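You operate a simulated robot arm through the tools that you are given. There is no shell and no other tool. Be economical: measure what you need, move in short steps, check, and stop when the job is done.

You run a simulated robot arm. Do the job below in one go: nothing can be reset, and whatever is moved stays where it is left.

JOB
Swap the old plugs in the long block for the two on the plug card.
Fine: each old plug goes back to its row in the holder; each new one is pressed home in the hole with its row's letter.
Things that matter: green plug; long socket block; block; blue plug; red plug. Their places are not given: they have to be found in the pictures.

Only the result counts: the job must be done as asked and must still hold three seconds after the hand-in. Knocking over, shifting, dropping, spilling or breaking anything else fails it.

ROBOT AND FRAMES
A 6-joint arm with a two-finger parallel gripper, fixed in place. Base frame: the origin is at the foot of the arm, x ahead of it, y to its left, z up; the work surface is at about z = 88. Readings come in cm, degrees, newtons and seconds.
With the tool pointing down near the work surface it reaches from about 24 to 64 cm from the base axis. Its first joint turns from -66.0 to 66.0 degrees. Payload 2.7 kg.
The TCP is the grasp point between the finger pads, 2.3 cm short of the fingertips. In the tool frame z runs along the fingers and y along their closing line. The gripper opens to 9.4 cm. The fingers are 3.8 cm wide and 1 cm thick; the gripper's body (5.4 by 9.6 cm) begins 3.9 cm behind the TCP.
Orientation is told as [roll, pitch, yaw] about the base's x, y, z axes, in that order, counted from this pose: with the fingers straight down and closing along the base's y, the tool's x points along the base's -x, its y along +y and its z along -z.

CONTROLS
- The arm moves only by the tool arm_command. Its argument "rows" is one flat list of numbers, 7 for each row, row after row: the finger opening in mm, from 0 to 94, then the shift along the base's x, y, z in mm, then the turn, a rotation vector about the base's x, y, z in degrees. In form: [grip, dx, dy, dz, rx, ry, rz, grip, dx, dy, dz, rx, ry, rz, ...]. A call has 1 to 20 rows; each row is the pose to reach, as a shift and turn from the pose commanded when the call began. Rows are played at 5 a second. More than 5 cm and 8.6 degrees between two rows, or a gripper value outside its range, and nothing of the call is played. Where a pose cannot be reached the arm comes as near as it can. A force on the tool above 40 N (or 10 N above the force at the start of the call, whichever is more), or a blocked arm, ends the call early, and 0.2 s more pass. Each finger travels about 4.5 cm/s and halts on what it meets, pressing with about 26 N; the grip force reading is that of the motor and also rises with nothing between the fingers. The clock runs only during rows and for 0.2 s after the last one: add rows that repeat a pose to give the fingers time. It gives the time, the measured TCP pose, the force on the tool (base axes), the opening and the grip force at its end, in the units of the frame above (readings bear some noise).
- Cameras (640 x 400 px; columns grow to the right, rows downward): "scene" is fixed at [7.92, -43.22, 140.93]; the picture's right is [0.77, -0.64, 0.00], its down [-0.34, -0.40, -0.85] and it looks along [0.55, 0.65, -0.52] (base axes); focal length 293 px, centre (320, 200). "wrist" rides on the gripper at [-3.9, 0, -4.4] in the tool frame; the picture's right is [0.00, -1.00, 0.00], its down [0.97, 0.00, -0.24] and it looks along [0.24, 0.00, 0.97] (tool axes); focal length 218 px, centre (320, 200).
- capture(camera): a new picture of that camera. It takes no simulated time.
- measure_at(camera, pixels): there is no depth. For up to 12 entries [column, row, z] of the newest picture of that camera ("zoom" is the newest enlarged one), the place [x, y] in the base frame at which the ray of that pixel passes the height z, good to about 0.2 cm. It takes no simulated time.
- enlarge(camera, box): a new picture of the part [left, top, right, bottom] of that camera's present view, enlarged. It takes no simulated time.
- finish_job(): hands the job in; it is judged then, once.

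Keep the steps short. Do not move on a guess: measure, check each grasp and each placing, and mend mistakes. In all there are 80 turns and 34 pictures (those below and enlarged ones count). Leave the gripper open and the arm clear of the work at the hand-in unless told otherwise, and finish with a single line.

The tools are called after "Call:" by a JSON object that holds its "name" and its "arguments". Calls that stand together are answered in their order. arm_command: Moves the arm, as the interface text tells. Its arguments: {"type":"object","properties":{"rows":{"type":"array"}},"required":["rows"]} The other tools are called the same way: capture (camera) takes a picture; measure_at (camera, pixels) gives the place at which the rays of pixels pass given heights; enlarge (camera, box) takes an enlarged picture of a part of a camera's view; finish_job () hands the job in.

At the start:

```text
time_s: 0.0
position: [40.1, -21.91, 119.37]
tcp_rot: [0.0, 0.0, 0.0]
contact_force: [0.1, -1.1, 0.2]
opening: 9.39
grip_force: 0.0
```

scene: 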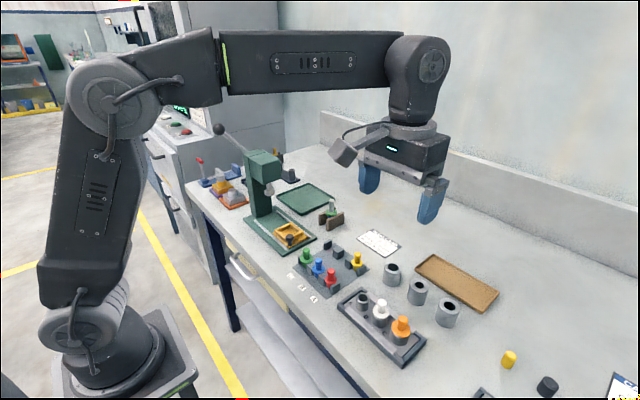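
wrist: 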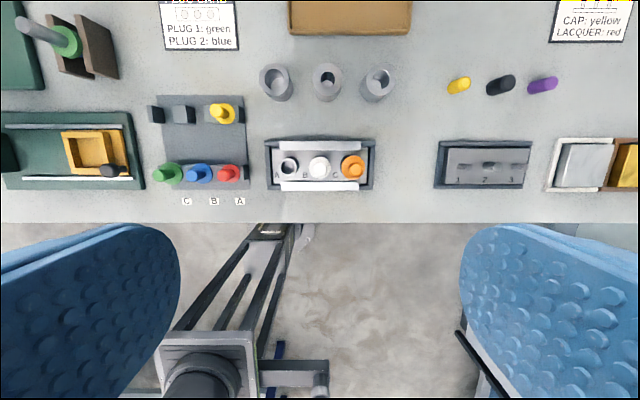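

I see a plug holder (around 200,140 in wrist), a long block (around 320,165) and a card (200,25). I'll enlarge each to read it.

Call:
{"name": "enlarge", "arguments": {"camera": "wrist", "box": [140, 85, 260, 210]}}

Call:
{"name": "enlarge", "arguments": {"camera": "wrist", "box": [260, 125, 380, 200]}}

Call:
{"name": "enlarge", "arguments": {"camera": "wrist", "box": [150, 0, 250, 60]}}

Call:
{"name": "enlarge", "arguments": {"camera": "scene", "box": [270, 220, 470, 380]}}

```text
3.20 times, centred on (200, 148) of wrist
```

zoom: 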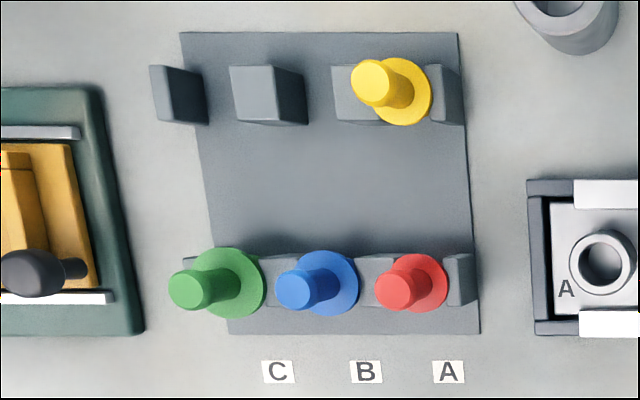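

```text
5.33 times, centred on (320, 162) of wrist
```

zoom: 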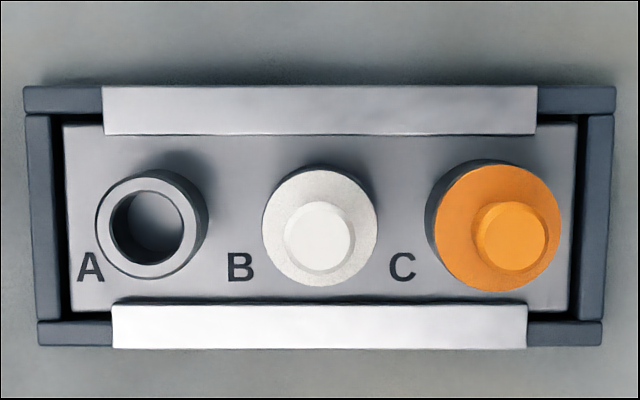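

```text
6.40 times, centred on (200, 30) of wrist
```

zoom: 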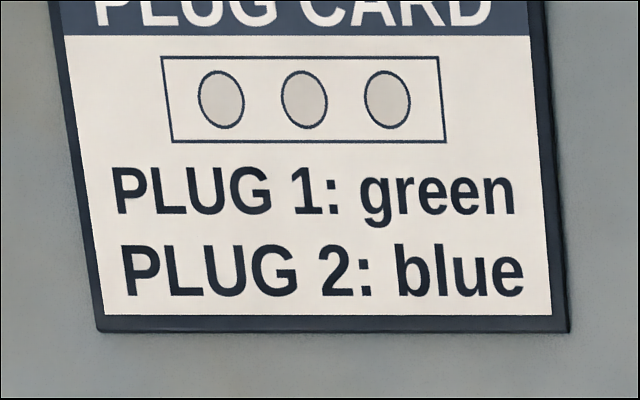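

```text
2.50 times, centred on (370, 300) of scene
```

zoom: 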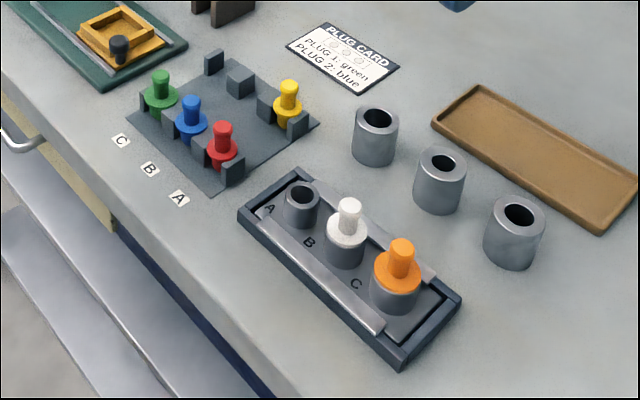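

Card says green and blue. Block: A is empty, white is in B, orange in C. Holder: near side green (C), blue (B), red (A); the far places of C and B look empty, yellow is in A. Measuring rough positions.

Call:
{"name": "capture", "arguments": {"camera": "wrist"}}

Call:
{"name": "measure_at", "arguments": {"camera": "wrist", "pixels": [[174, 92, 88], [226, 92, 88], [230, 147, 88], [183, 147, 88], [265, 140, 88], [375, 188, 88], [319, 168, 93], [353, 169, 93], [160, 175, 93], [193, 175, 93], [222, 174, 93]]}}

Call:
{"name": "measure_at", "arguments": {"camera": "scene", "pixels": [[334, 266, 93], [347, 274, 93], [359, 283, 93], [379, 312, 93], [397, 330, 93], [401, 320, 95], [400, 320, 97], [379, 303, 95], [379, 303, 97]]}}

```text
27 pictures are left
```

wrist: 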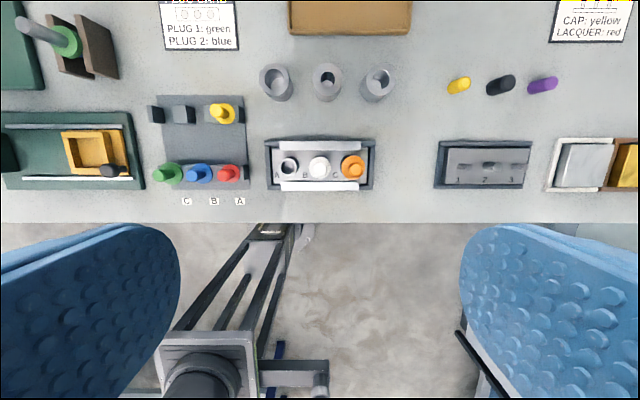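

```text
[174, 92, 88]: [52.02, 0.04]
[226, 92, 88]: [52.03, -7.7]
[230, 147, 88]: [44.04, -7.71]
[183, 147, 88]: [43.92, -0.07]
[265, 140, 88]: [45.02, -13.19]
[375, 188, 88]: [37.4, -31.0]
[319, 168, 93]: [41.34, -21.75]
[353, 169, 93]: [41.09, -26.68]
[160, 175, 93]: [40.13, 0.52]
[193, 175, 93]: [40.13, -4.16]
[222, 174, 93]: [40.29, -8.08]
```

```text
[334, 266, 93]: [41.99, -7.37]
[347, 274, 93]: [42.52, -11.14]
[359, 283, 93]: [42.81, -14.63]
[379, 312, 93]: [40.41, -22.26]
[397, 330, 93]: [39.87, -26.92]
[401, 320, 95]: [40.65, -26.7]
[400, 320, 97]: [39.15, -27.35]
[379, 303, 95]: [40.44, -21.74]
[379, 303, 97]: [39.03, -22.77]
```

Going to a lower viewpoint above the holder (about x 42, y −5, z 107).

Call:
{"name": "arm_command", "arguments": {"rows": [94, 0, 45, -30, 0, 0, 0, 94, 10, 90, -60, 0, 0, 0, 94, 20, 130, -90, 0, 0, 0, 94, 20, 170, -124, 0, 0, 0, 94, 20, 170, -124, 0, 0, 0]}}

Call:
{"name": "capture", "arguments": {"camera": "wrist"}}

```text
refused: row 1 steps farther than a row can; nothing moved
```

```text
26 pictures are left
```

wrist: 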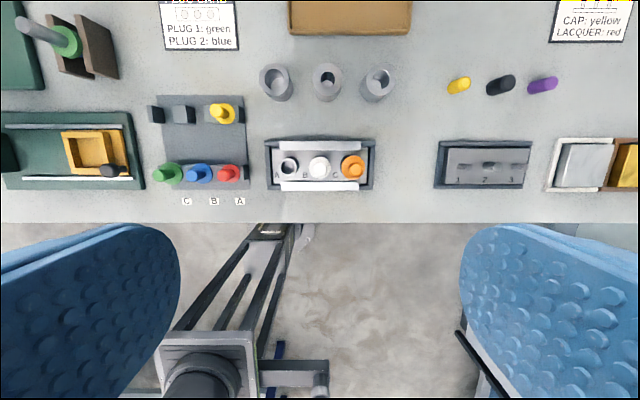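

The step was over 5 cm, so I'm splitting it into smaller ones.

Call:
{"name": "arm_command", "arguments": {"rows": [94, 0, 35, -20, 0, 0, 0, 94, 5, 70, -45, 0, 0, 0, 94, 10, 105, -70, 0, 0, 0, 94, 15, 140, -95, 0, 0, 0, 94, 20, 170, -124, 0, 0, 0, 94, 20, 170, -124, 0, 0, 0]}}

```text
time_s: 1.4
position: [42.21, -4.91, 107.1]
tcp_rot: [0.0, 0.0, 0.0]
contact_force: [-0.2, 0.0, -0.1]
opening: 9.43
grip_force: 0.1
```

Now a picture of the holder from here.

Call:
{"name": "capture", "arguments": {"camera": "wrist"}}

```text
25 pictures are left
```

wrist: 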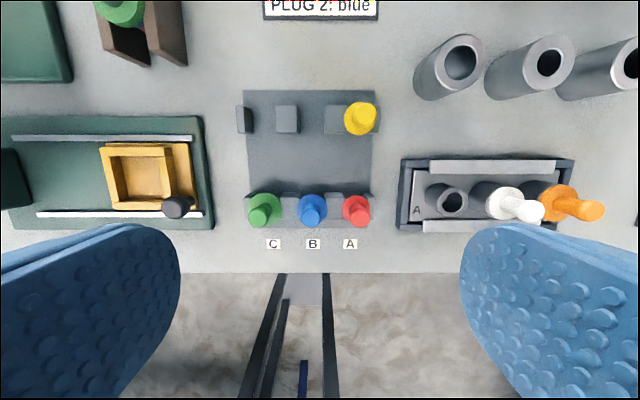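

Call:
{"name": "enlarge", "arguments": {"camera": "wrist", "box": [225, 80, 395, 250]}}

Call:
{"name": "measure_at", "arguments": {"camera": "wrist", "pixels": [[247, 91, 88.5], [373, 91, 88.5], [373, 225, 88.5], [247, 225, 88.5], [260, 217, 95], [313, 216, 95], [357, 217, 95], [266, 207, 92], [312, 207, 92], [356, 207, 92], [360, 120, 95]]}}

```text
2.35 times, centred on (310, 165) of wrist
```

zoom: 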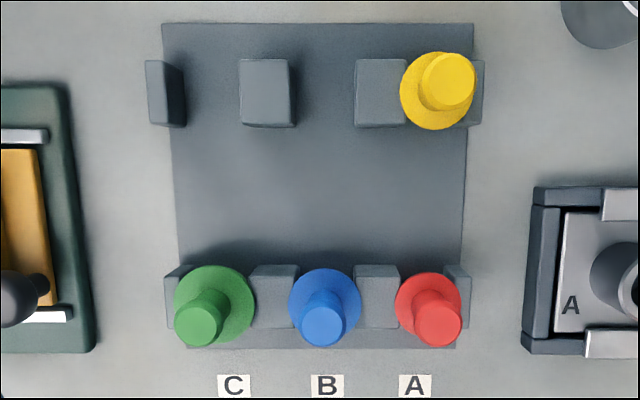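

```text
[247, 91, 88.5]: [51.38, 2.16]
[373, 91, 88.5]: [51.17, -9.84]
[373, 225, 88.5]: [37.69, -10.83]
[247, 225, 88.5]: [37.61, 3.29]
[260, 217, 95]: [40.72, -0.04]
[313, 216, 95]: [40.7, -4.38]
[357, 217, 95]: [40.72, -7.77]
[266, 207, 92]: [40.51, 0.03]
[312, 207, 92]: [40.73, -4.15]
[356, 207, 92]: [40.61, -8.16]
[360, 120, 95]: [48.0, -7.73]
```

Triangulating the two views, green's knob top is at about (40.1, 0.5, 93.7) with its flange at about z 91. Next, a close view of the empty far slots.

Call:
{"name": "arm_command", "arguments": {"rows": [94, 20, 10, -20, 0, 0, 0, 94, 40, 20, -40, 0, 0, 0, 94, 58, 29, -61, 0, 0, 0, 94, 58, 29, -61, 0, 0, 0]}}

Call:
{"name": "capture", "arguments": {"camera": "wrist"}}

```text
time_s: 2.4
position: [48.08, -2.01, 100.93]
tcp_rot: [0.1, 0.1, -0.1]
contact_force: [-0.9, -0.5, 0.0]
opening: 9.38
grip_force: 0.0
```

```text
23 pictures are left
```

wrist: 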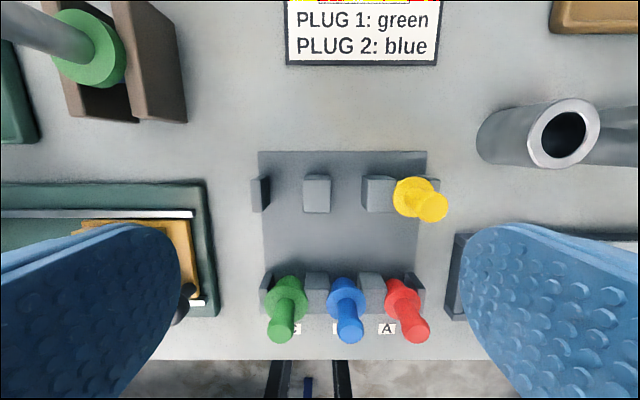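

Call:
{"name": "enlarge", "arguments": {"camera": "wrist", "box": [240, 145, 450, 345]}}

```text
2.00 times, centred on (345, 245) of wrist
```

zoom: 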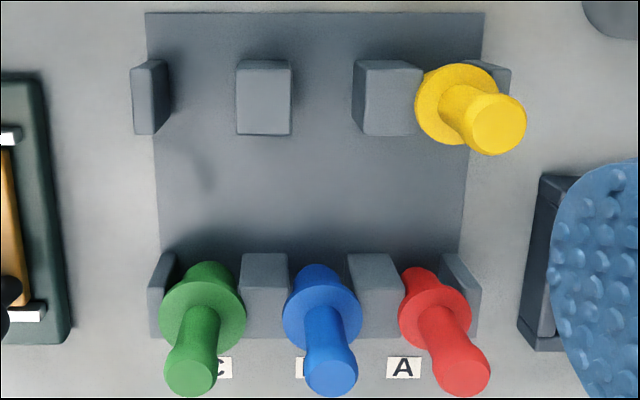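

Call:
{"name": "measure_at", "arguments": {"camera": "zoom", "pixels": [[170, 98, 88.5], [238, 98, 88.5], [290, 98, 88.5], [353, 98, 88.5], [156, 98, 90.3], [237, 98, 90.3], [291, 98, 90.3], [363, 98, 90.3], [422, 98, 90.3], [456, 103, 90.9], [498, 128, 93.7], [264, 60, 90.3]]}}

Call:
{"name": "measure_at", "arguments": {"camera": "zoom", "pixels": [[264, 134, 90.3], [202, 306, 90.9], [191, 375, 93.7], [321, 308, 90.9], [331, 375, 93.7], [435, 306, 90.9], [466, 374, 93.7], [145, 13, 88.3], [483, 13, 88.3], [458, 253, 90.3], [348, 254, 90.3], [288, 254, 90.3]]}}

```text
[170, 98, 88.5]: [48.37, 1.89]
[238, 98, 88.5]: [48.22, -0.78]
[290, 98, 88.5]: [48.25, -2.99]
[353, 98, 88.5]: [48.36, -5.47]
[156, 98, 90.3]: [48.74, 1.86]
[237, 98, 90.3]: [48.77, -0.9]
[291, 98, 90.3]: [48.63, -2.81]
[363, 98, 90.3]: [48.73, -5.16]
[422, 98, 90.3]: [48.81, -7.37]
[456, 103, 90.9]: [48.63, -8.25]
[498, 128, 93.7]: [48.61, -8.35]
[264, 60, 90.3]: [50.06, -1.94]
```

```text
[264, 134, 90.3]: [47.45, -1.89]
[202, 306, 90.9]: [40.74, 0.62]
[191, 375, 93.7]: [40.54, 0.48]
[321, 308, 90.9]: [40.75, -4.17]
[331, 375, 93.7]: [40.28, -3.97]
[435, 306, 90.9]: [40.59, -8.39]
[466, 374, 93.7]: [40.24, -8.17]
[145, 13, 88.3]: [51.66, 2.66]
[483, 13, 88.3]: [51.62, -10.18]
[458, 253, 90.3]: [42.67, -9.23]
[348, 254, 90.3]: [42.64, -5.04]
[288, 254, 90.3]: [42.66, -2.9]
```

Row C far slot centre is about (48.65, 0.5) and row B about (48.65, −4.1). Green is at about (40.4, 0.5), blue about (40.4, −4.1). Next, a close look at the long block.

Call:
{"name": "arm_command", "arguments": {"rows": [94, -10, -30, 10, 0, 0, 0, 94, -20, -65, 20, 0, 0, 0, 94, -30, -100, 20, 0, 0, 0, 94, -40, -140, 20, 0, 0, 0, 94, -55, -180, 20, 0, 0, 0, 94, -65, -220, 10, 0, 0, 0, 94, -65, -220, 10, 0, 0, 0]}}

Call:
{"name": "capture", "arguments": {"camera": "wrist"}}

Call:
{"name": "enlarge", "arguments": {"camera": "wrist", "box": [210, 130, 430, 280]}}

```text
time_s: 4.0
position: [41.4, -23.93, 101.93]
tcp_rot: [0.0, 0.0, 0.1]
contact_force: [-0.5, -1.1, -0.5]
opening: 9.39
grip_force: 0.1
```

```text
21 pictures are left
```

wrist: 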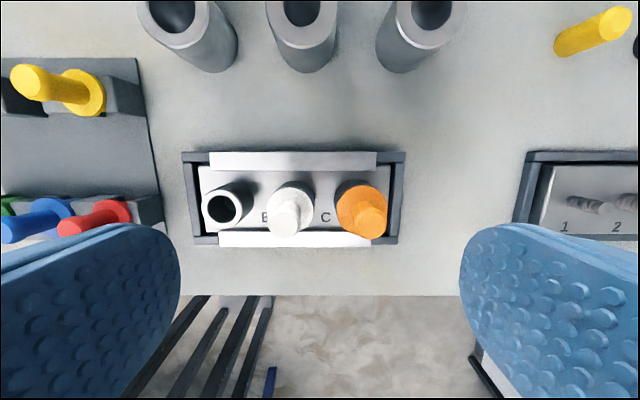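

```text
2.67 times, centred on (320, 205) of wrist
```

zoom: 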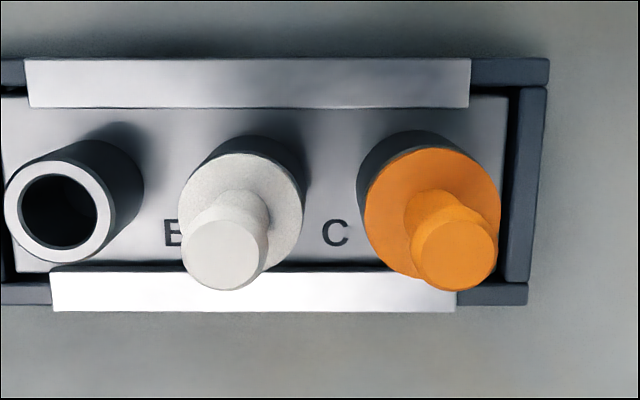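

Call:
{"name": "measure_at", "arguments": {"camera": "zoom", "pixels": [[221, 255, 95], [454, 255, 95], [241, 223, 92.3], [433, 218, 92.3], [58, 205, 92], [454, 291, 95], [454, 218, 95], [410, 255, 95], [498, 255, 95], [180, 255, 95], [264, 255, 95], [240, 290, 90]]}}

```text
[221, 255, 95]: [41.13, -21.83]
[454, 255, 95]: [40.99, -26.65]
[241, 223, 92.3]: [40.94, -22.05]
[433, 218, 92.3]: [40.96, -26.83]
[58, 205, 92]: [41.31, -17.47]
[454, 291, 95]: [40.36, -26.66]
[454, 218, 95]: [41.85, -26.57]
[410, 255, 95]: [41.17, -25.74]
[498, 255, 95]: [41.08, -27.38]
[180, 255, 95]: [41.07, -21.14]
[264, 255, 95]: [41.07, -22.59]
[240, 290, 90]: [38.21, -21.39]
```

Orange is at (41.05, −26.75) and white at (41.1, −21.95), knob tops about z 95. Moving over orange and lowering with a 36 mm opening.

Call:
{"name": "arm_command", "arguments": {"rows": [36, -3, -28, 0, 0, 0, 0, 36, -3, -28, 0, 0, 0, 0, 36, -3, -28, 0, 0, 0, 0, 36, -3, -28, 0, 0, 0, 0, 36, -3, -28, -35, 0, 0, 0, 36, -3, -28, -55, 0, 0, 0, 36, -3, -28, -68, 0, 0, 0, 36, -3, -28, -68, 0, 0, 0]}}

Call:
{"name": "capture", "arguments": {"camera": "wrist"}}

```text
time_s: 5.8
position: [41.03, -26.8, 95.21]
tcp_rot: [0.1, -0.1, 0.0]
contact_force: [1.0, 0.1, 0.1]
opening: 3.6
grip_force: 0.1
```

```text
19 pictures are left
```

wrist: 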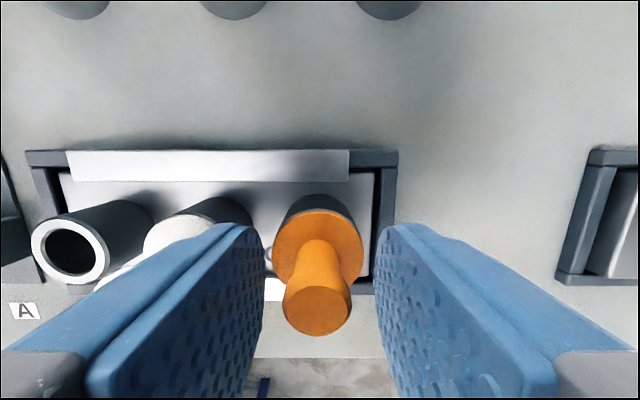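

The knob is centred between the fingers. Lowering 3 mm and closing.

Call:
{"name": "arm_command", "arguments": {"rows": [36, 0, 0, -3, 0, 0, 0, 10, 0, 0, -3, 0, 0, 0, 10, 0, 0, -3, 0, 0, 0, 10, 0, 0, -3, 0, 0, 0, 10, 0, 0, -3, 0, 0, 0]}}

```text
time_s: 7.0
position: [41.1, -26.91, 94.88]
tcp_rot: [0.1, 0.0, 0.0]
contact_force: [-0.6, 3.6, 1.0]
opening: 1.61
grip_force: 25.7
```

Gripped at 1.61 cm. Lifting straight up slowly.

Call:
{"name": "arm_command", "arguments": {"rows": [8, 0, 0, 5, 0, 0, 0, 8, 0, 0, 12, 0, 0, 0, 8, 0, 0, 22, 0, 0, 0, 8, 0, 0, 35, 0, 0, 0, 8, 0, 0, 55, 0, 0, 0, 8, 0, 0, 75, 0, 0, 0, 8, 0, 0, 75, 0, 0, 0]}}

Call:
{"name": "capture", "arguments": {"camera": "wrist"}}

Call:
{"name": "enlarge", "arguments": {"camera": "scene", "box": [280, 200, 460, 370]}}

```text
time_s: 8.6
position: [41.0, -26.84, 102.36]
tcp_rot: [-0.1, 0.0, 0.1]
contact_force: [0.9, 0.4, -0.3]
opening: 1.6
grip_force: 25.8
```

```text
18 pictures are left
```

wrist: 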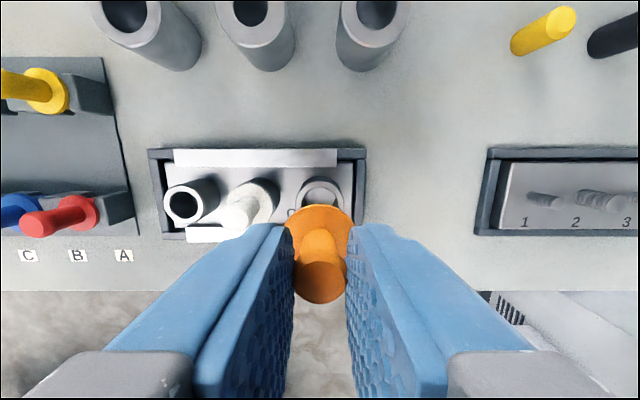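

```text
2.35 times, centred on (370, 285) of scene
```

zoom: 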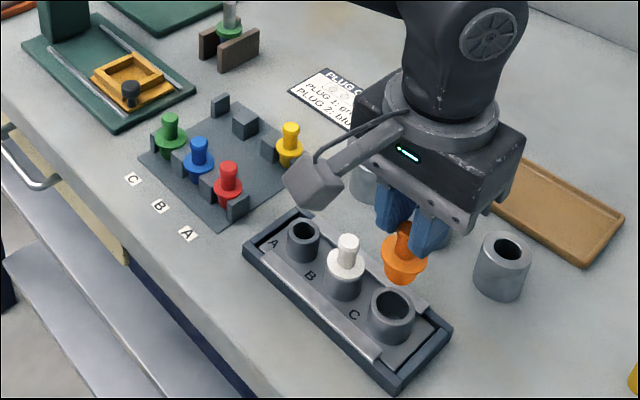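

Orange is out and held (1.60 cm). I'll carry it at about z 104 to above row C's far slot, then check before lowering.

Call:
{"name": "arm_command", "arguments": {"rows": [8, 0, 0, 20, 0, 0, 0, 8, 8, 30, 20, 0, 0, 0, 8, 16, 60, 20, 0, 0, 0, 8, 24, 90, 20, 0, 0, 0, 8, 32, 120, 20, 0, 0, 0, 8, 40, 150, 20, 0, 0, 0, 8, 48, 180, 20, 0, 0, 0, 8, 56, 210, 20, 0, 0, 0, 8, 66, 240, 20, 0, 0, 0, 8, 76, 273, 20, 0, 0, 0, 8, 76, 273, 0, 0, 0, 0, 8, 76, 273, -20, 0, 0, 0, 8, 76, 273, -30, 0, 0, 0, 8, 76, 273, -30, 0, 0, 0]}}

Call:
{"name": "capture", "arguments": {"camera": "wrist"}}

Call:
{"name": "enlarge", "arguments": {"camera": "scene", "box": [280, 210, 400, 300]}}

```text
time_s: 11.6
position: [48.72, 0.67, 99.38]
tcp_rot: [0.1, 0.0, 0.0]
contact_force: [0.1, -0.1, -0.9]
opening: 1.63
grip_force: 25.9
```

```text
16 pictures are left
```

wrist: 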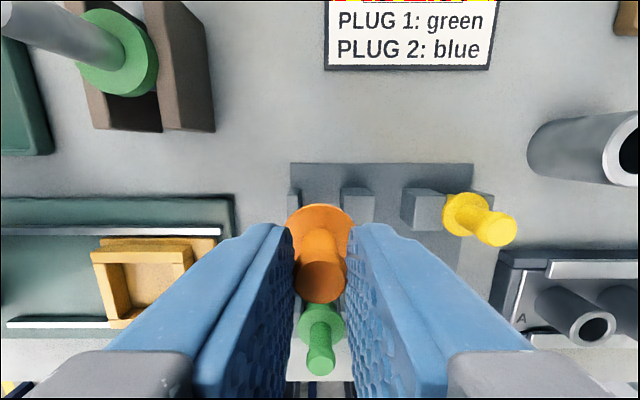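

```text
4.44 times, centred on (340, 255) of scene
```

zoom: 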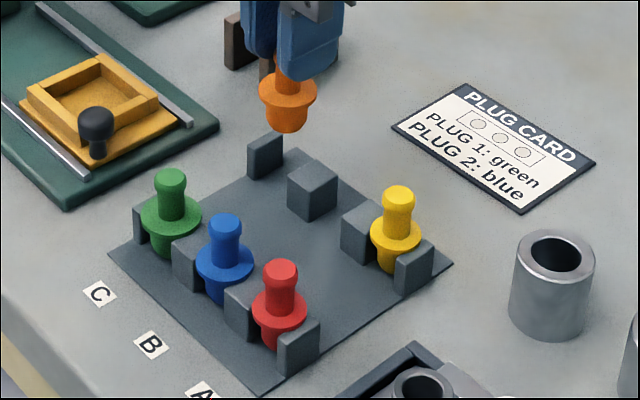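

Plug sits centred on the slot (gap cols 299–341, plug at 320). Lowering gently.

Call:
{"name": "arm_command", "arguments": {"rows": [8, 0, 0, -20, 0, 0, 0, 8, 0, 0, -35, 0, 0, 0, 8, 0, 0, -45, 0, 0, 0, 8, 0, 0, -50, 0, 0, 0, 8, 0, 0, -54, 0, 0, 0, 8, 0, 0, -57, 0, 0, 0, 8, 0, 0, -57, 0, 0, 0]}}

```text
time_s: 12.6
position: [48.76, 0.59, 94.92]
tcp_rot: [0.0, -0.3, 0.1]
contact_force: [-4.3, 0.1, 5.9]
opening: 1.59
grip_force: 26.2
stopped in row 5: the force on the tool passed its limit (the readings are from after the stop); the commanded pose is now the measured one
```

Contact at z 94.9, about 1.4 cm too early. Taking a look before doing anything.

Call:
{"name": "enlarge", "arguments": {"camera": "scene", "box": [295, 215, 375, 275]}}

Call:
{"name": "enlarge", "arguments": {"camera": "wrist", "box": [240, 130, 400, 350]}}

```text
6.67 times, centred on (335, 245) of scene
```

zoom: 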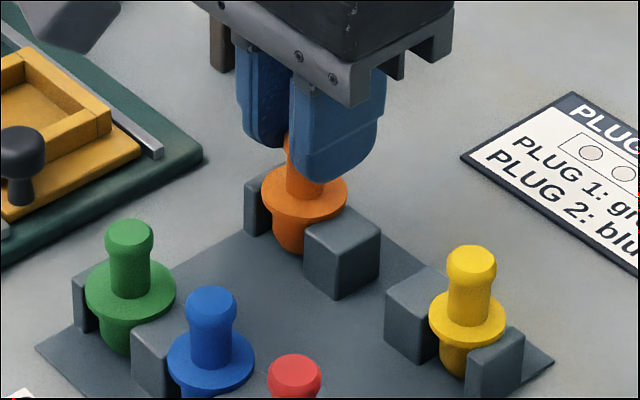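

```text
1.82 times, centred on (320, 240) of wrist
```

zoom: 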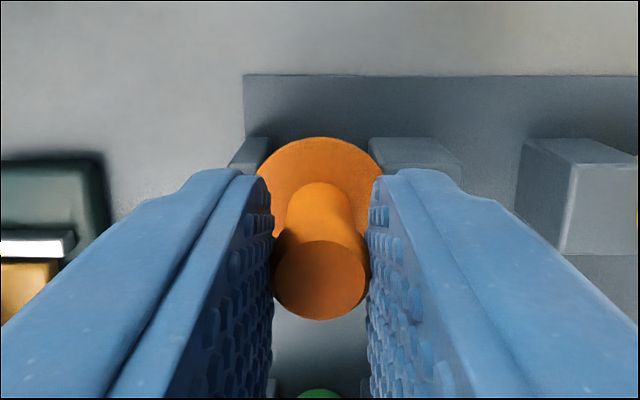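

The plug slid down ~1.3 cm in the grip when it was pulled out (its knob row went from 308 to 282). Its flange now sits level with yellow's, so it is seated. Opening and rising.

Call:
{"name": "arm_command", "arguments": {"rows": [20, 0, 0, 0, 0, 0, 0, 30, 0, 0, 0, 0, 0, 0, 30, 0, 0, 0, 0, 0, 0, 30, 0, 0, 10, 0, 0, 0, 30, 0, 0, 30, 0, 0, 0, 30, 0, 0, 60, 0, 0, 0, 30, 0, 0, 90, 0, 0, 0, 30, 0, 0, 90, 0, 0, 0]}}

Call:
{"name": "capture", "arguments": {"camera": "wrist"}}

```text
time_s: 14.4
position: [48.78, 0.47, 103.93]
tcp_rot: [0.0, -0.3, 0.0]
contact_force: [0.4, 0.0, 0.4]
opening: 2.99
grip_force: 0.1
```

```text
12 pictures are left
```

wrist: 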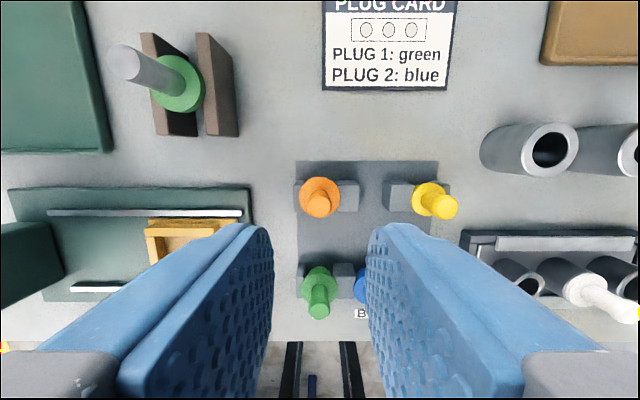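

Orange stands in row C's far slot. Now over green (40.45, 0.5) and down to z 93.5.

Call:
{"name": "arm_command", "arguments": {"rows": [30, -40, 0, 0, 0, 0.3, 0, 30, -83, 0, 0, 0, 0.3, 0, 30, -83, 0, -30, 0, 0.3, 0, 30, -83, 0, -60, 0, 0.3, 0, 30, -83, 0, -80, 0, 0.3, 0, 30, -83, 0, -95, 0, 0.3, 0, 30, -83, 0, -104, 0, 0.3, 0, 30, -83, 0, -104, 0, 0.3, 0]}}

Call:
{"name": "capture", "arguments": {"camera": "wrist"}}

```text
time_s: 16.2
position: [40.44, 0.55, 93.6]
tcp_rot: [0.0, -0.1, 0.1]
contact_force: [0.1, 0.1, 0.1]
opening: 2.99
grip_force: 0.1
```

```text
11 pictures are left
```

wrist: 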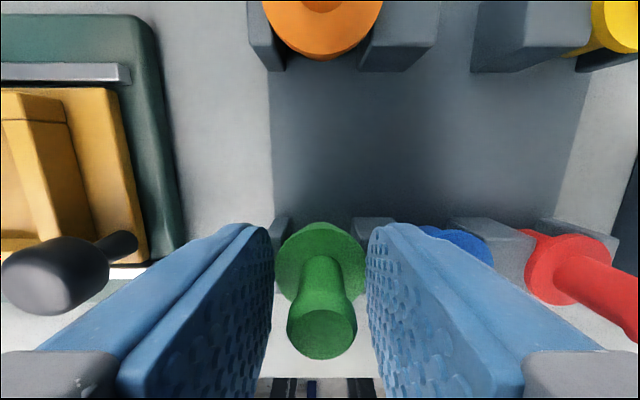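

Green's knob is centred in y but about 1.5 mm nearer the base than the TCP. Correcting that, closing and lifting.

Call:
{"name": "arm_command", "arguments": {"rows": [30, -1.5, 0, -2, 0, 0, 0, 8, -1.5, 0, -2, 0, 0, 0, 8, -1.5, 0, -2, 0, 0, 0, 8, -1.5, 0, -2, 0, 0, 0, 8, -1.5, 0, 5, 0, 0, 0, 8, -1.5, 0, 20, 0, 0, 0, 8, -1.5, 0, 45, 0, 0, 0, 8, -1.5, 0, 75, 0, 0, 0, 8, -1.5, 0, 105, 0, 0, 0, 8, -1.5, 0, 105, 0, 0, 0]}}

Call:
{"name": "capture", "arguments": {"camera": "wrist"}}

```text
time_s: 18.4
position: [40.46, 0.49, 103.91]
tcp_rot: [0.0, -0.1, 0.1]
contact_force: [1.0, 0.0, 0.1]
opening: 1.62
grip_force: 26.0
```

```text
10 pictures are left
```

wrist: 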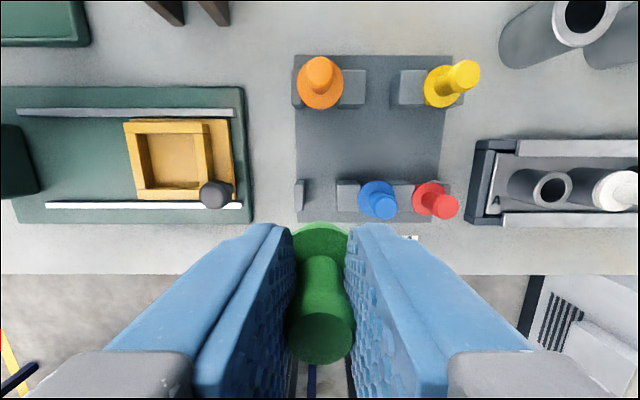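

Green is held at 1.62 cm and sits about 2 mm behind the TCP in x. Carrying it over hole C to z about 99 (TCP x 41.25, y −26.8).

Call:
{"name": "arm_command", "arguments": {"rows": [8, 2, -35, 5, 0, 0, 0, 8, 4, -70, 5, 0, 0, 0, 8, 6, -105, 5, 0, 0, 0, 8, 8, -140, 5, 0, 0, 0, 8, 9.4, -175, 5, 0, 0, 0, 8, 9.4, -210, 5, 0, 0, 0, 8, 9.4, -245, 5, 0, 0, 0, 8, 9.4, -273.5, 5, 0, 0, 0, 8, 9.4, -273.5, -20, 0, 0, 0, 8, 9.4, -273.5, -50, 0, 0, 0, 8, 9.4, -273.5, -50, 0, 0, 0]}}

Call:
{"name": "enlarge", "arguments": {"camera": "scene", "box": [350, 270, 440, 350]}}

```text
time_s: 20.8
position: [41.37, -26.92, 99.08]
tcp_rot: [0.0, 0.0, 0.0]
contact_force: [0.5, -0.1, -0.6]
opening: 1.61
grip_force: 25.6
```

```text
5.00 times, centred on (395, 310) of scene
```

zoom: 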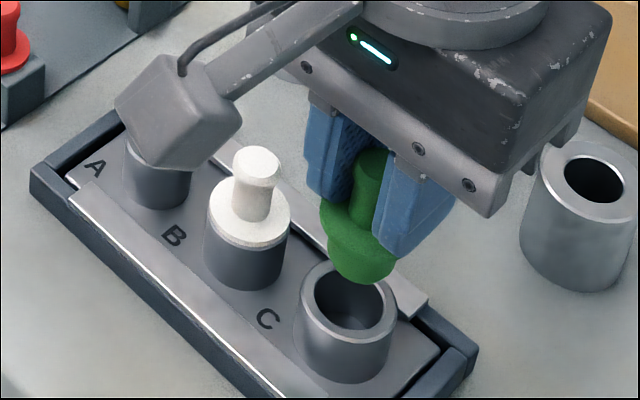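

In the scene zoom the plug looks about 2–3 mm right of the hole (362 against 350). A wrist view should separate x from y.

Call:
{"name": "enlarge", "arguments": {"camera": "wrist", "box": [240, 150, 400, 370]}}

```text
1.82 times, centred on (320, 260) of wrist
```

zoom: 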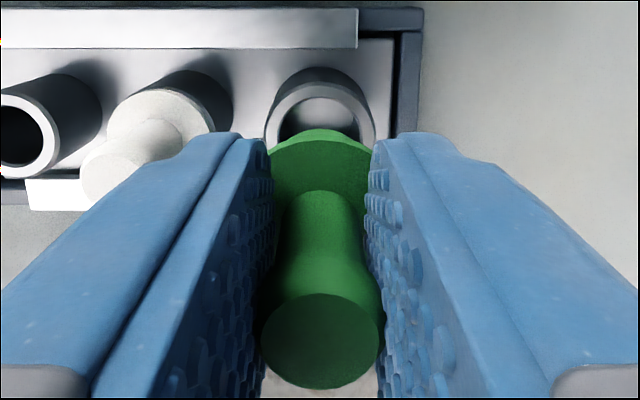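

Call:
{"name": "measure_at", "arguments": {"camera": "zoom", "pixels": [[320, 70, 92], [264, 122, 92], [376, 122, 92], [320, 86, 92], [320, 78, 91.5], [107, 128, 92], [320, 134, 96.3], [320, 341, 99.3]]}}

Call:
{"name": "measure_at", "arguments": {"camera": "scene", "pixels": [[385.6, 309, 92], [386, 309, 91.5], [388, 302, 94.3], [388, 302, 93.8], [366.4, 292, 92.3]]}}

```text
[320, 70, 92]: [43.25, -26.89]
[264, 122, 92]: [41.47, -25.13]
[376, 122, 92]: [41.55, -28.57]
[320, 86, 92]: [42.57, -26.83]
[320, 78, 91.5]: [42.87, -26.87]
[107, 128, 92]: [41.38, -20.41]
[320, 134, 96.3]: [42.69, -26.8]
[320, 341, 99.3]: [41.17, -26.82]
```

```text
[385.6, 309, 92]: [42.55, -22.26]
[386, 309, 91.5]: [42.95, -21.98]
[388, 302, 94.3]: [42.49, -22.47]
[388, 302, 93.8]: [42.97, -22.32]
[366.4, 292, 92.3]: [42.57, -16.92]
```

The collar's rim centre is about x 41.0 and the plug is at about x 41.2, with y matching. Shifting x by −2 mm and lowering gently.

Call:
{"name": "arm_command", "arguments": {"rows": [8, -2, 0, 0, 0, 0, 0, 8, -2, 0, -12, 0, 0, 0, 8, -2, 0, -20, 0, 0, 0, 8, -2, 0, -25, 0, 0, 0, 8, -2, 0, -29, 0, 0, 0, 8, -2, 0, -33, 0, 0, 0, 8, -2, 0, -37, 0, 0, 0, 8, -2, 0, -40, 0, 0, 0, 8, -2, 0, -42, 0, 0, 0, 8, -2, 0, -42, 0, 0, 0]}}

```text
time_s: 23.0
position: [41.31, -26.87, 94.7]
tcp_rot: [-0.1, -0.1, 0.0]
contact_force: [10.9, -0.8, 12.2]
opening: 1.62
grip_force: 26.4
```

It entered; the x force (+11 N) says I shifted too far. Easing x back 2 mm and pressing further.

Call:
{"name": "arm_command", "arguments": {"rows": [8, 2, 0, 0, 0, 0, 0, 8, 2, 0, -2, 0, 0, 0, 8, 2, 0, -4, 0, 0, 0, 8, 2, 0, -6, 0, 0, 0, 8, 2, 0, -6, 0, 0, 0]}}

```text
time_s: 23.9
position: [41.28, -26.98, 94.66]
tcp_rot: [-0.2, 0.0, 0.1]
contact_force: [-4.4, 4.8, 5.9]
opening: 1.63
grip_force: 26.3
stopped in row 4: the force on the tool passed its limit (the readings are from after the stop); the commanded pose is now the measured one
```

The plug resists at z 94.66, which is about the expected home height. Releasing, rising, closing the fingers, then looking.

Call:
{"name": "arm_command", "arguments": {"rows": [20, 0, 0, 0, 0, 0, 0, 30, 0, 0, 0, 0, 0, 0, 30, 0, 0, 0, 0, 0, 0, 30, 0, 0, 15, 0, 0, 0, 30, 0, 0, 40, 0, 0, 0, 20, 0, 0, 60, 0, 0, 0, 0, 0, 0, 60, 0, 0, 0, 0, 0, 0, 60, 0, 0, 0]}}

Call:
{"name": "enlarge", "arguments": {"camera": "scene", "box": [350, 270, 440, 350]}}

```text
time_s: 25.7
position: [41.36, -26.82, 100.64]
tcp_rot: [-0.1, -0.1, 0.1]
contact_force: [-0.4, 0.4, 0.3]
opening: 0.0
grip_force: 25.9
```

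```text
5.00 times, centred on (395, 310) of scene
```

zoom: 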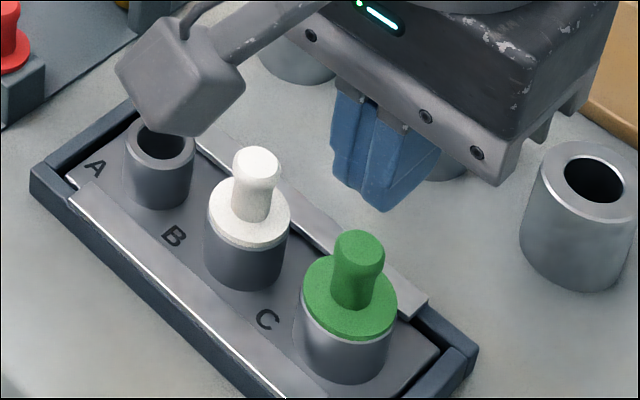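

Green looks seated flush, like white. I'll press its knob with closed fingertips to make sure.

Call:
{"name": "arm_command", "arguments": {"rows": [0, -2, 0, -20, 0, 0, 0, 0, -2, 0, -27, 0, 0, 0, 0, -2, 0, -30, 0, 0, 0, 0, -2, 0, -32, 0, 0, 0, 0, -2, 0, -34, 0, 0, 0, 0, -2, 0, -36, 0, 0, 0, 0, -2, 0, -38, 0, 0, 0, 0, -2, 0, -40, 0, 0, 0]}}

```text
time_s: 27.4
position: [41.25, -26.9, 97.3]
tcp_rot: [-0.3, -0.4, 0.3]
contact_force: [-3.2, 3.6, 8.0]
opening: 0.0
grip_force: 25.8
stopped in row 8: the force on the tool passed its limit (the readings are from after the stop); the commanded pose is now the measured one
```

Firm stop at fingertip z about 95.0, the home height. Green is done. Now to white (41.1, −22.0): up, across, open and down.

Call:
{"name": "arm_command", "arguments": {"rows": [0, -1, 0, 20, 0.3, 0.4, -0.3, 0, -1, 10, 50, 0.3, 0.4, -0.3, 36, -1, 40, 50, 0.3, 0.4, -0.3, 36, -1, 49, 50, 0.3, 0.4, -0.3, 36, -1, 49, 50, 0.3, 0.4, -0.3, 36, -1, 49, 20, 0.3, 0.4, -0.3, 36, -1, 49, 0, 0.3, 0.4, -0.3, 36, -1, 49, -15, 0.3, 0.4, -0.3, 36, -1, 49, -24, 0.3, 0.4, -0.3, 36, -1, 49, -24, 0.3, 0.4, -0.3]}}

Call:
{"name": "capture", "arguments": {"camera": "wrist"}}

```text
time_s: 29.6
position: [41.19, -21.96, 94.71]
tcp_rot: [0.0, 0.2, -0.1]
contact_force: [-0.1, -0.1, 0.1]
opening: 3.59
grip_force: 0.0
```

```text
6 pictures are left
```

wrist: 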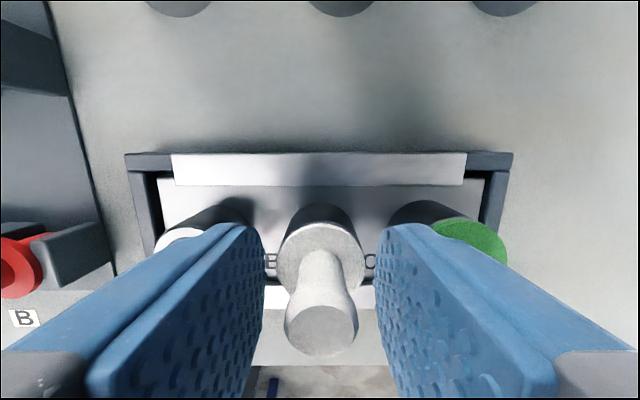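

White is centred between the fingers. Closing and lifting.

Call:
{"name": "arm_command", "arguments": {"rows": [8, 0, 0, 0, 0, 0, 0, 8, 0, 0, 0, 0, 0, 0, 8, 0, 0, 0, 0, 0, 0, 8, 0, 0, 0, 0, 0, 0, 8, 0, 0, 5, 0, 0, 0, 8, 0, 0, 12, 0, 0, 0, 8, 0, 0, 22, 0, 0, 0, 8, 0, 0, 35, 0, 0, 0, 8, 0, 0, 55, 0, 0, 0, 8, 0, 0, 75, 0, 0, 0, 8, 0, 0, 95, 0, 0, 0, 8, 0, 0, 95, 0, 0, 0]}}

```text
time_s: 32.2
position: [41.17, -21.91, 104.25]
tcp_rot: [0.0, 0.0, -0.1]
contact_force: [-0.3, 0.9, 0.6]
opening: 1.61
grip_force: 26.1
```

Held at 1.61 cm. Carrying to above row B's far slot (48.7, −4.1).

Call:
{"name": "arm_command", "arguments": {"rows": [8, 15, 35, 0, 0, 0, 0, 8, 30, 70, 0, 0, 0, 0, 8, 45, 105, 0, 0, 0, 0, 8, 60, 140, 0, 0, 0, 0, 8, 75, 178, 0, 0, 0, 0, 8, 75, 178, 0, 0, 0, 0, 8, 75, 178, -25, 0, 0, 0, 8, 75, 178, -48, 0, 0, 0, 8, 75, 178, -48, 0, 0, 0]}}

Call:
{"name": "capture", "arguments": {"camera": "wrist"}}

```text
time_s: 34.2
position: [48.8, -4.21, 99.3]
tcp_rot: [0.1, 0.1, -0.1]
contact_force: [-0.5, 0.7, 0.7]
opening: 1.6
grip_force: 26.2
```

```text
5 pictures are left
```

wrist: 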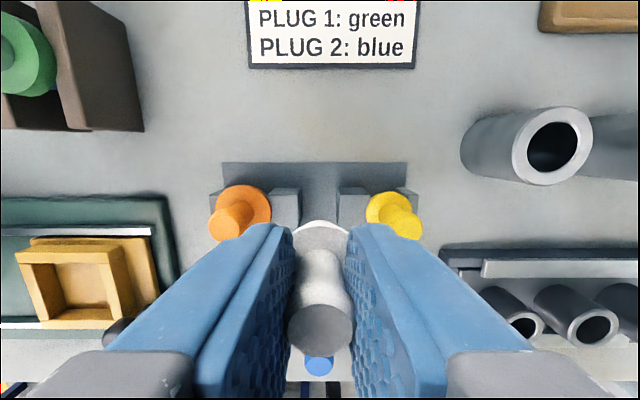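

No slip this time, and the slot gap (301–337) is centred on the plug. Lowering.

Call:
{"name": "arm_command", "arguments": {"rows": [8, 0, 0, -15, 0, 0, 0, 8, 0, 0, -28, 0, 0, 0, 8, 0, 0, -38, 0, 0, 0, 8, 0, 0, -46, 0, 0, 0, 8, 0, 0, -52, 0, 0, 0, 8, 0, 0, -56, 0, 0, 0, 8, 0, 0, -59, 0, 0, 0, 8, 0, 0, -60, 0, 0, 0, 8, 0, 0, -60, 0, 0, 0]}}

```text
time_s: 36.2
position: [48.67, -4.22, 93.52]
tcp_rot: [-0.1, 0.1, -0.1]
contact_force: [-0.5, 1.3, -0.2]
opening: 1.59
grip_force: 25.6
```

No contact yet at z 93.5. Lowering in 1 mm steps until it touches.

Call:
{"name": "arm_command", "arguments": {"rows": [8, 0, 0, -1, 0, 0, 0, 8, 0, 0, -2, 0, 0, 0, 8, 0, 0, -3, 0, 0, 0]}}

```text
time_s: 37.0
position: [48.62, -4.22, 93.31]
tcp_rot: [0.0, 0.0, -0.1]
contact_force: [-3.0, -1.7, 8.7]
opening: 1.58
grip_force: 25.6
```

Seated (8.7 N upward). Releasing, rising, then going over blue (40.25, −4.1) and down to z 93.5.

Call:
{"name": "arm_command", "arguments": {"rows": [20, 0, 0, 0, 0, 0, 0, 30, 0, 0, 0, 0, 0, 0, 30, 0, 0, 0, 0, 0, 0, 30, 0, 0, 15, 0, 0, 0, 30, 0, 0, 40, 0, 0, 0, 30, 0, 0, 75, 0, 0, 0, 30, 0, 0, 105, 0, 0, 0, 30, -35, 1, 105, 0, 0, 0, 30, -70, 1, 105, 0, 0, 0, 30, -84, 1, 105, 0, 0, 0, 30, -84, 1, 70, 0, 0, 0, 30, -84, 1, 40, 0, 0, 0, 30, -84, 1, 20, 0, 0, 0, 30, -84, 1, 8, 0, 0, 0, 30, -84, 1, 3, 0, 0, 0, 30, -84, 1, 3, 0, 0, 0]}}

Call:
{"name": "capture", "arguments": {"camera": "wrist"}}

```text
time_s: 40.4
position: [40.32, -4.04, 93.36]
tcp_rot: [0.0, 0.1, -0.2]
contact_force: [-0.3, -0.2, -0.1]
opening: 2.98
grip_force: 0.1
```

```text
4 pictures are left
```

wrist: 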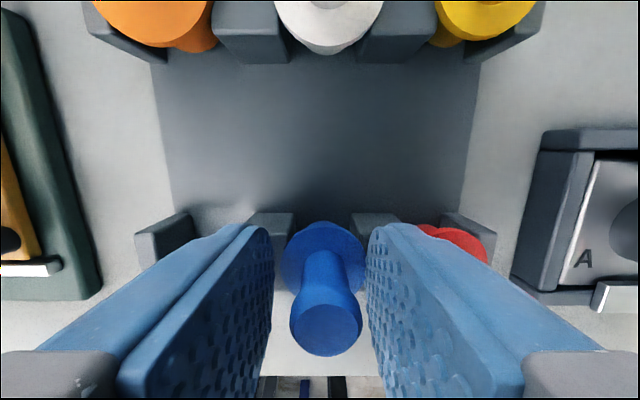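

White and orange sit level with yellow. Blue is about 1 mm to the right, so I'll correct, grip, lift and carry it over hole B to z about 99.

Call:
{"name": "arm_command", "arguments": {"rows": [30, 0, -1, 0, 0, 0, 0, 8, 0, -1, 0, 0, 0, 0, 8, 0, -1, 0, 0, 0, 0, 8, 0, -1, 0, 0, 0, 0, 8, 0, -1, 10, 0, 0, 0, 8, 0, -1, 30, 0, 0, 0, 8, 0, -1, 60, 0, 0, 0, 8, 0, -1, 85, 0, 0, 0, 8, 0, -1, 110, 0, 0, 0, 8, 2, -36, 110, 0, 0, 0, 8, 4, -72, 110, 0, 0, 0, 8, 6, -108, 110, 0, 0, 0, 8, 8.8, -144, 110, 0, 0, 0, 8, 8.8, -179, 110, 0, 0, 0, 8, 8.8, -179, 85, 0, 0, 0, 8, 8.8, -179, 56, 0, 0, 0, 8, 8.8, -179, 56, 0, 0, 0]}}

Call:
{"name": "enlarge", "arguments": {"camera": "wrist", "box": [240, 150, 400, 370]}}

```text
time_s: 44.0
position: [41.38, -21.95, 98.97]
tcp_rot: [0.1, 0.1, -0.1]
contact_force: [0.1, 0.4, 0.2]
opening: 1.6
grip_force: 26.6
```

```text
1.82 times, centred on (320, 260) of wrist
```

zoom: 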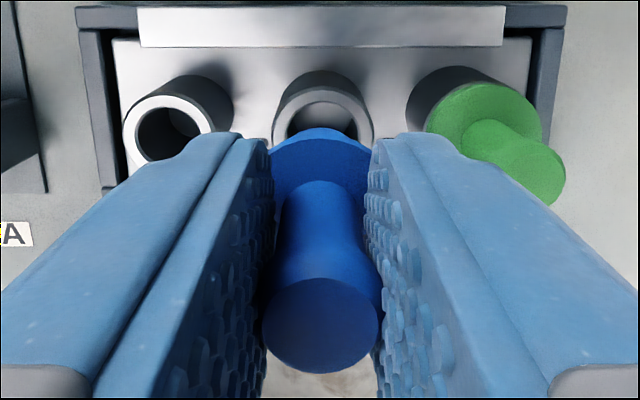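

The collar's centre is at col 323, so y needs −0.7 mm. My x reading is also about 1.5 mm high. Correcting both and lowering gently.

Call:
{"name": "arm_command", "arguments": {"rows": [8, -1.5, -0.7, 0, 0, 0, 0, 8, -1.5, -0.7, -12, 0, 0, 0, 8, -1.5, -0.7, -19, 0, 0, 0, 8, -1.5, -0.7, -24, 0, 0, 0, 8, -1.5, -0.7, -28, 0, 0, 0, 8, -1.5, -0.7, -32, 0, 0, 0, 8, -1.5, -0.7, -36, 0, 0, 0, 8, -1.5, -0.7, -39, 0, 0, 0, 8, -1.5, -0.7, -41, 0, 0, 0, 8, -1.5, -0.7, -41, 0, 0, 0]}}

```text
time_s: 46.2
position: [41.06, -22.06, 95.02]
tcp_rot: [0.1, 0.0, -0.1]
contact_force: [8.6, 3.2, 7.5]
opening: 1.64
grip_force: 25.7
```

It's in, with a +8.6 N x force. Easing x back 1.2 mm and pressing on.

Call:
{"name": "arm_command", "arguments": {"rows": [8, 1.2, 0.4, 0, 0, 0, 0, 8, 1.2, 0.4, -2, 0, 0, 0, 8, 1.2, 0.4, -4, 0, 0, 0, 8, 1.2, 0.4, -6, 0, 0, 0, 8, 1.2, 0.4, -8, 0, 0, 0, 8, 1.2, 0.4, -8, 0, 0, 0]}}

```text
time_s: 47.2
position: [41.16, -22.08, 94.8]
tcp_rot: [0.0, 0.0, 0.0]
contact_force: [-4.2, 5.4, 6.3]
opening: 1.63
grip_force: 25.3
stopped in row 4: the force on the tool passed its limit (the readings are from after the stop); the commanded pose is now the measured one
```

Firm stop at 94.8. Releasing, closing the fingers above, then pressing the knob from the top.

Call:
{"name": "arm_command", "arguments": {"rows": [20, 0, 0, 0, 0, 0, 0, 30, 0, 0, 0, 0, 0, 0, 30, 0, 0, 0, 0, 0, 0, 30, 0, 0, 15, 0, 0, 0, 30, 0, 0, 40, 0, 0, 0, 20, 0, 0, 60, 0, 0, 0, 0, 0, 0, 60, 0, 0, 0, 0, 0, 0, 60, 0, 0, 0, 0, 0, 0, 40, 0, 0, 0, 0, 0, 0, 31, 0, 0, 0, 0, 0, 0, 28, 0, 0, 0, 0, 0, 0, 26, 0, 0, 0, 0, 0, 0, 24, 0, 0, 0, 0, 0, 0, 22, 0, 0, 0, 0, 0, 0, 20, 0, 0, 0, 0, 0, 0, 18, 0, 0, 0]}}

```text
time_s: 50.3
position: [41.28, -22.07, 97.36]
tcp_rot: [-0.2, -0.3, -0.1]
contact_force: [-4.7, 3.9, 10.0]
opening: 0.0
grip_force: 26.0
stopped in row 15: the force on the tool passed its limit (the readings are from after the stop); the commanded pose is now the measured one
```

Blue's top is at the same height as green's (97.36 against 97.3), so it's home. Rising clear, opening, and checking.

Call:
{"name": "arm_command", "arguments": {"rows": [0, 0, 0, 25, 0, 0, 0, 0, 0, 0, 60, 0, 0, 0, 50, 0, -20, 100, 0, 0, 0, 90, 0, -50, 130, 0, 0, 0, 90, 0, -90, 150, 0, 0, 0, 90, 0, -130, 150, 0, 0, 0, 90, 0, -130, 150, 0, 0, 0]}}

Call:
{"name": "enlarge", "arguments": {"camera": "scene", "box": [280, 225, 450, 365]}}

```text
time_s: 51.9
position: [41.35, -35.05, 112.18]
tcp_rot: [-0.2, -0.3, 0.0]
contact_force: [0.5, -0.5, -0.2]
opening: 9.01
grip_force: 0.2
```

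```text
2.86 times, centred on (365, 295) of scene
```

zoom: 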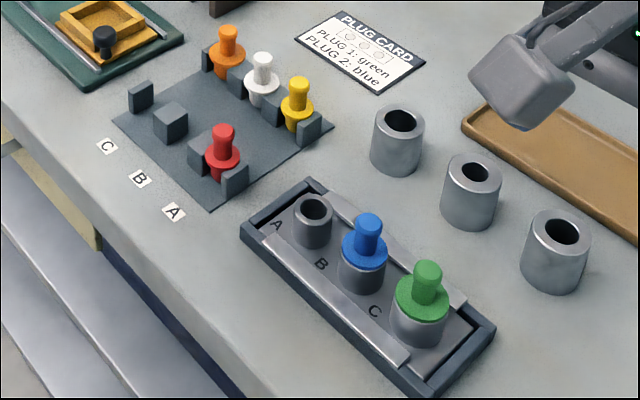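

Everything is where it should be: orange in row C, white in row B, blue in hole B, green in hole C. Nothing else moved, so I'm handing it in.

Call:
{"name": "finish_job", "arguments": {}}

```text
The job is handed in.
```

Swap done and handed in: green is pressed home in hole C and blue in hole B; the old orange plug is back in row C of the holder and the old white one in row B.
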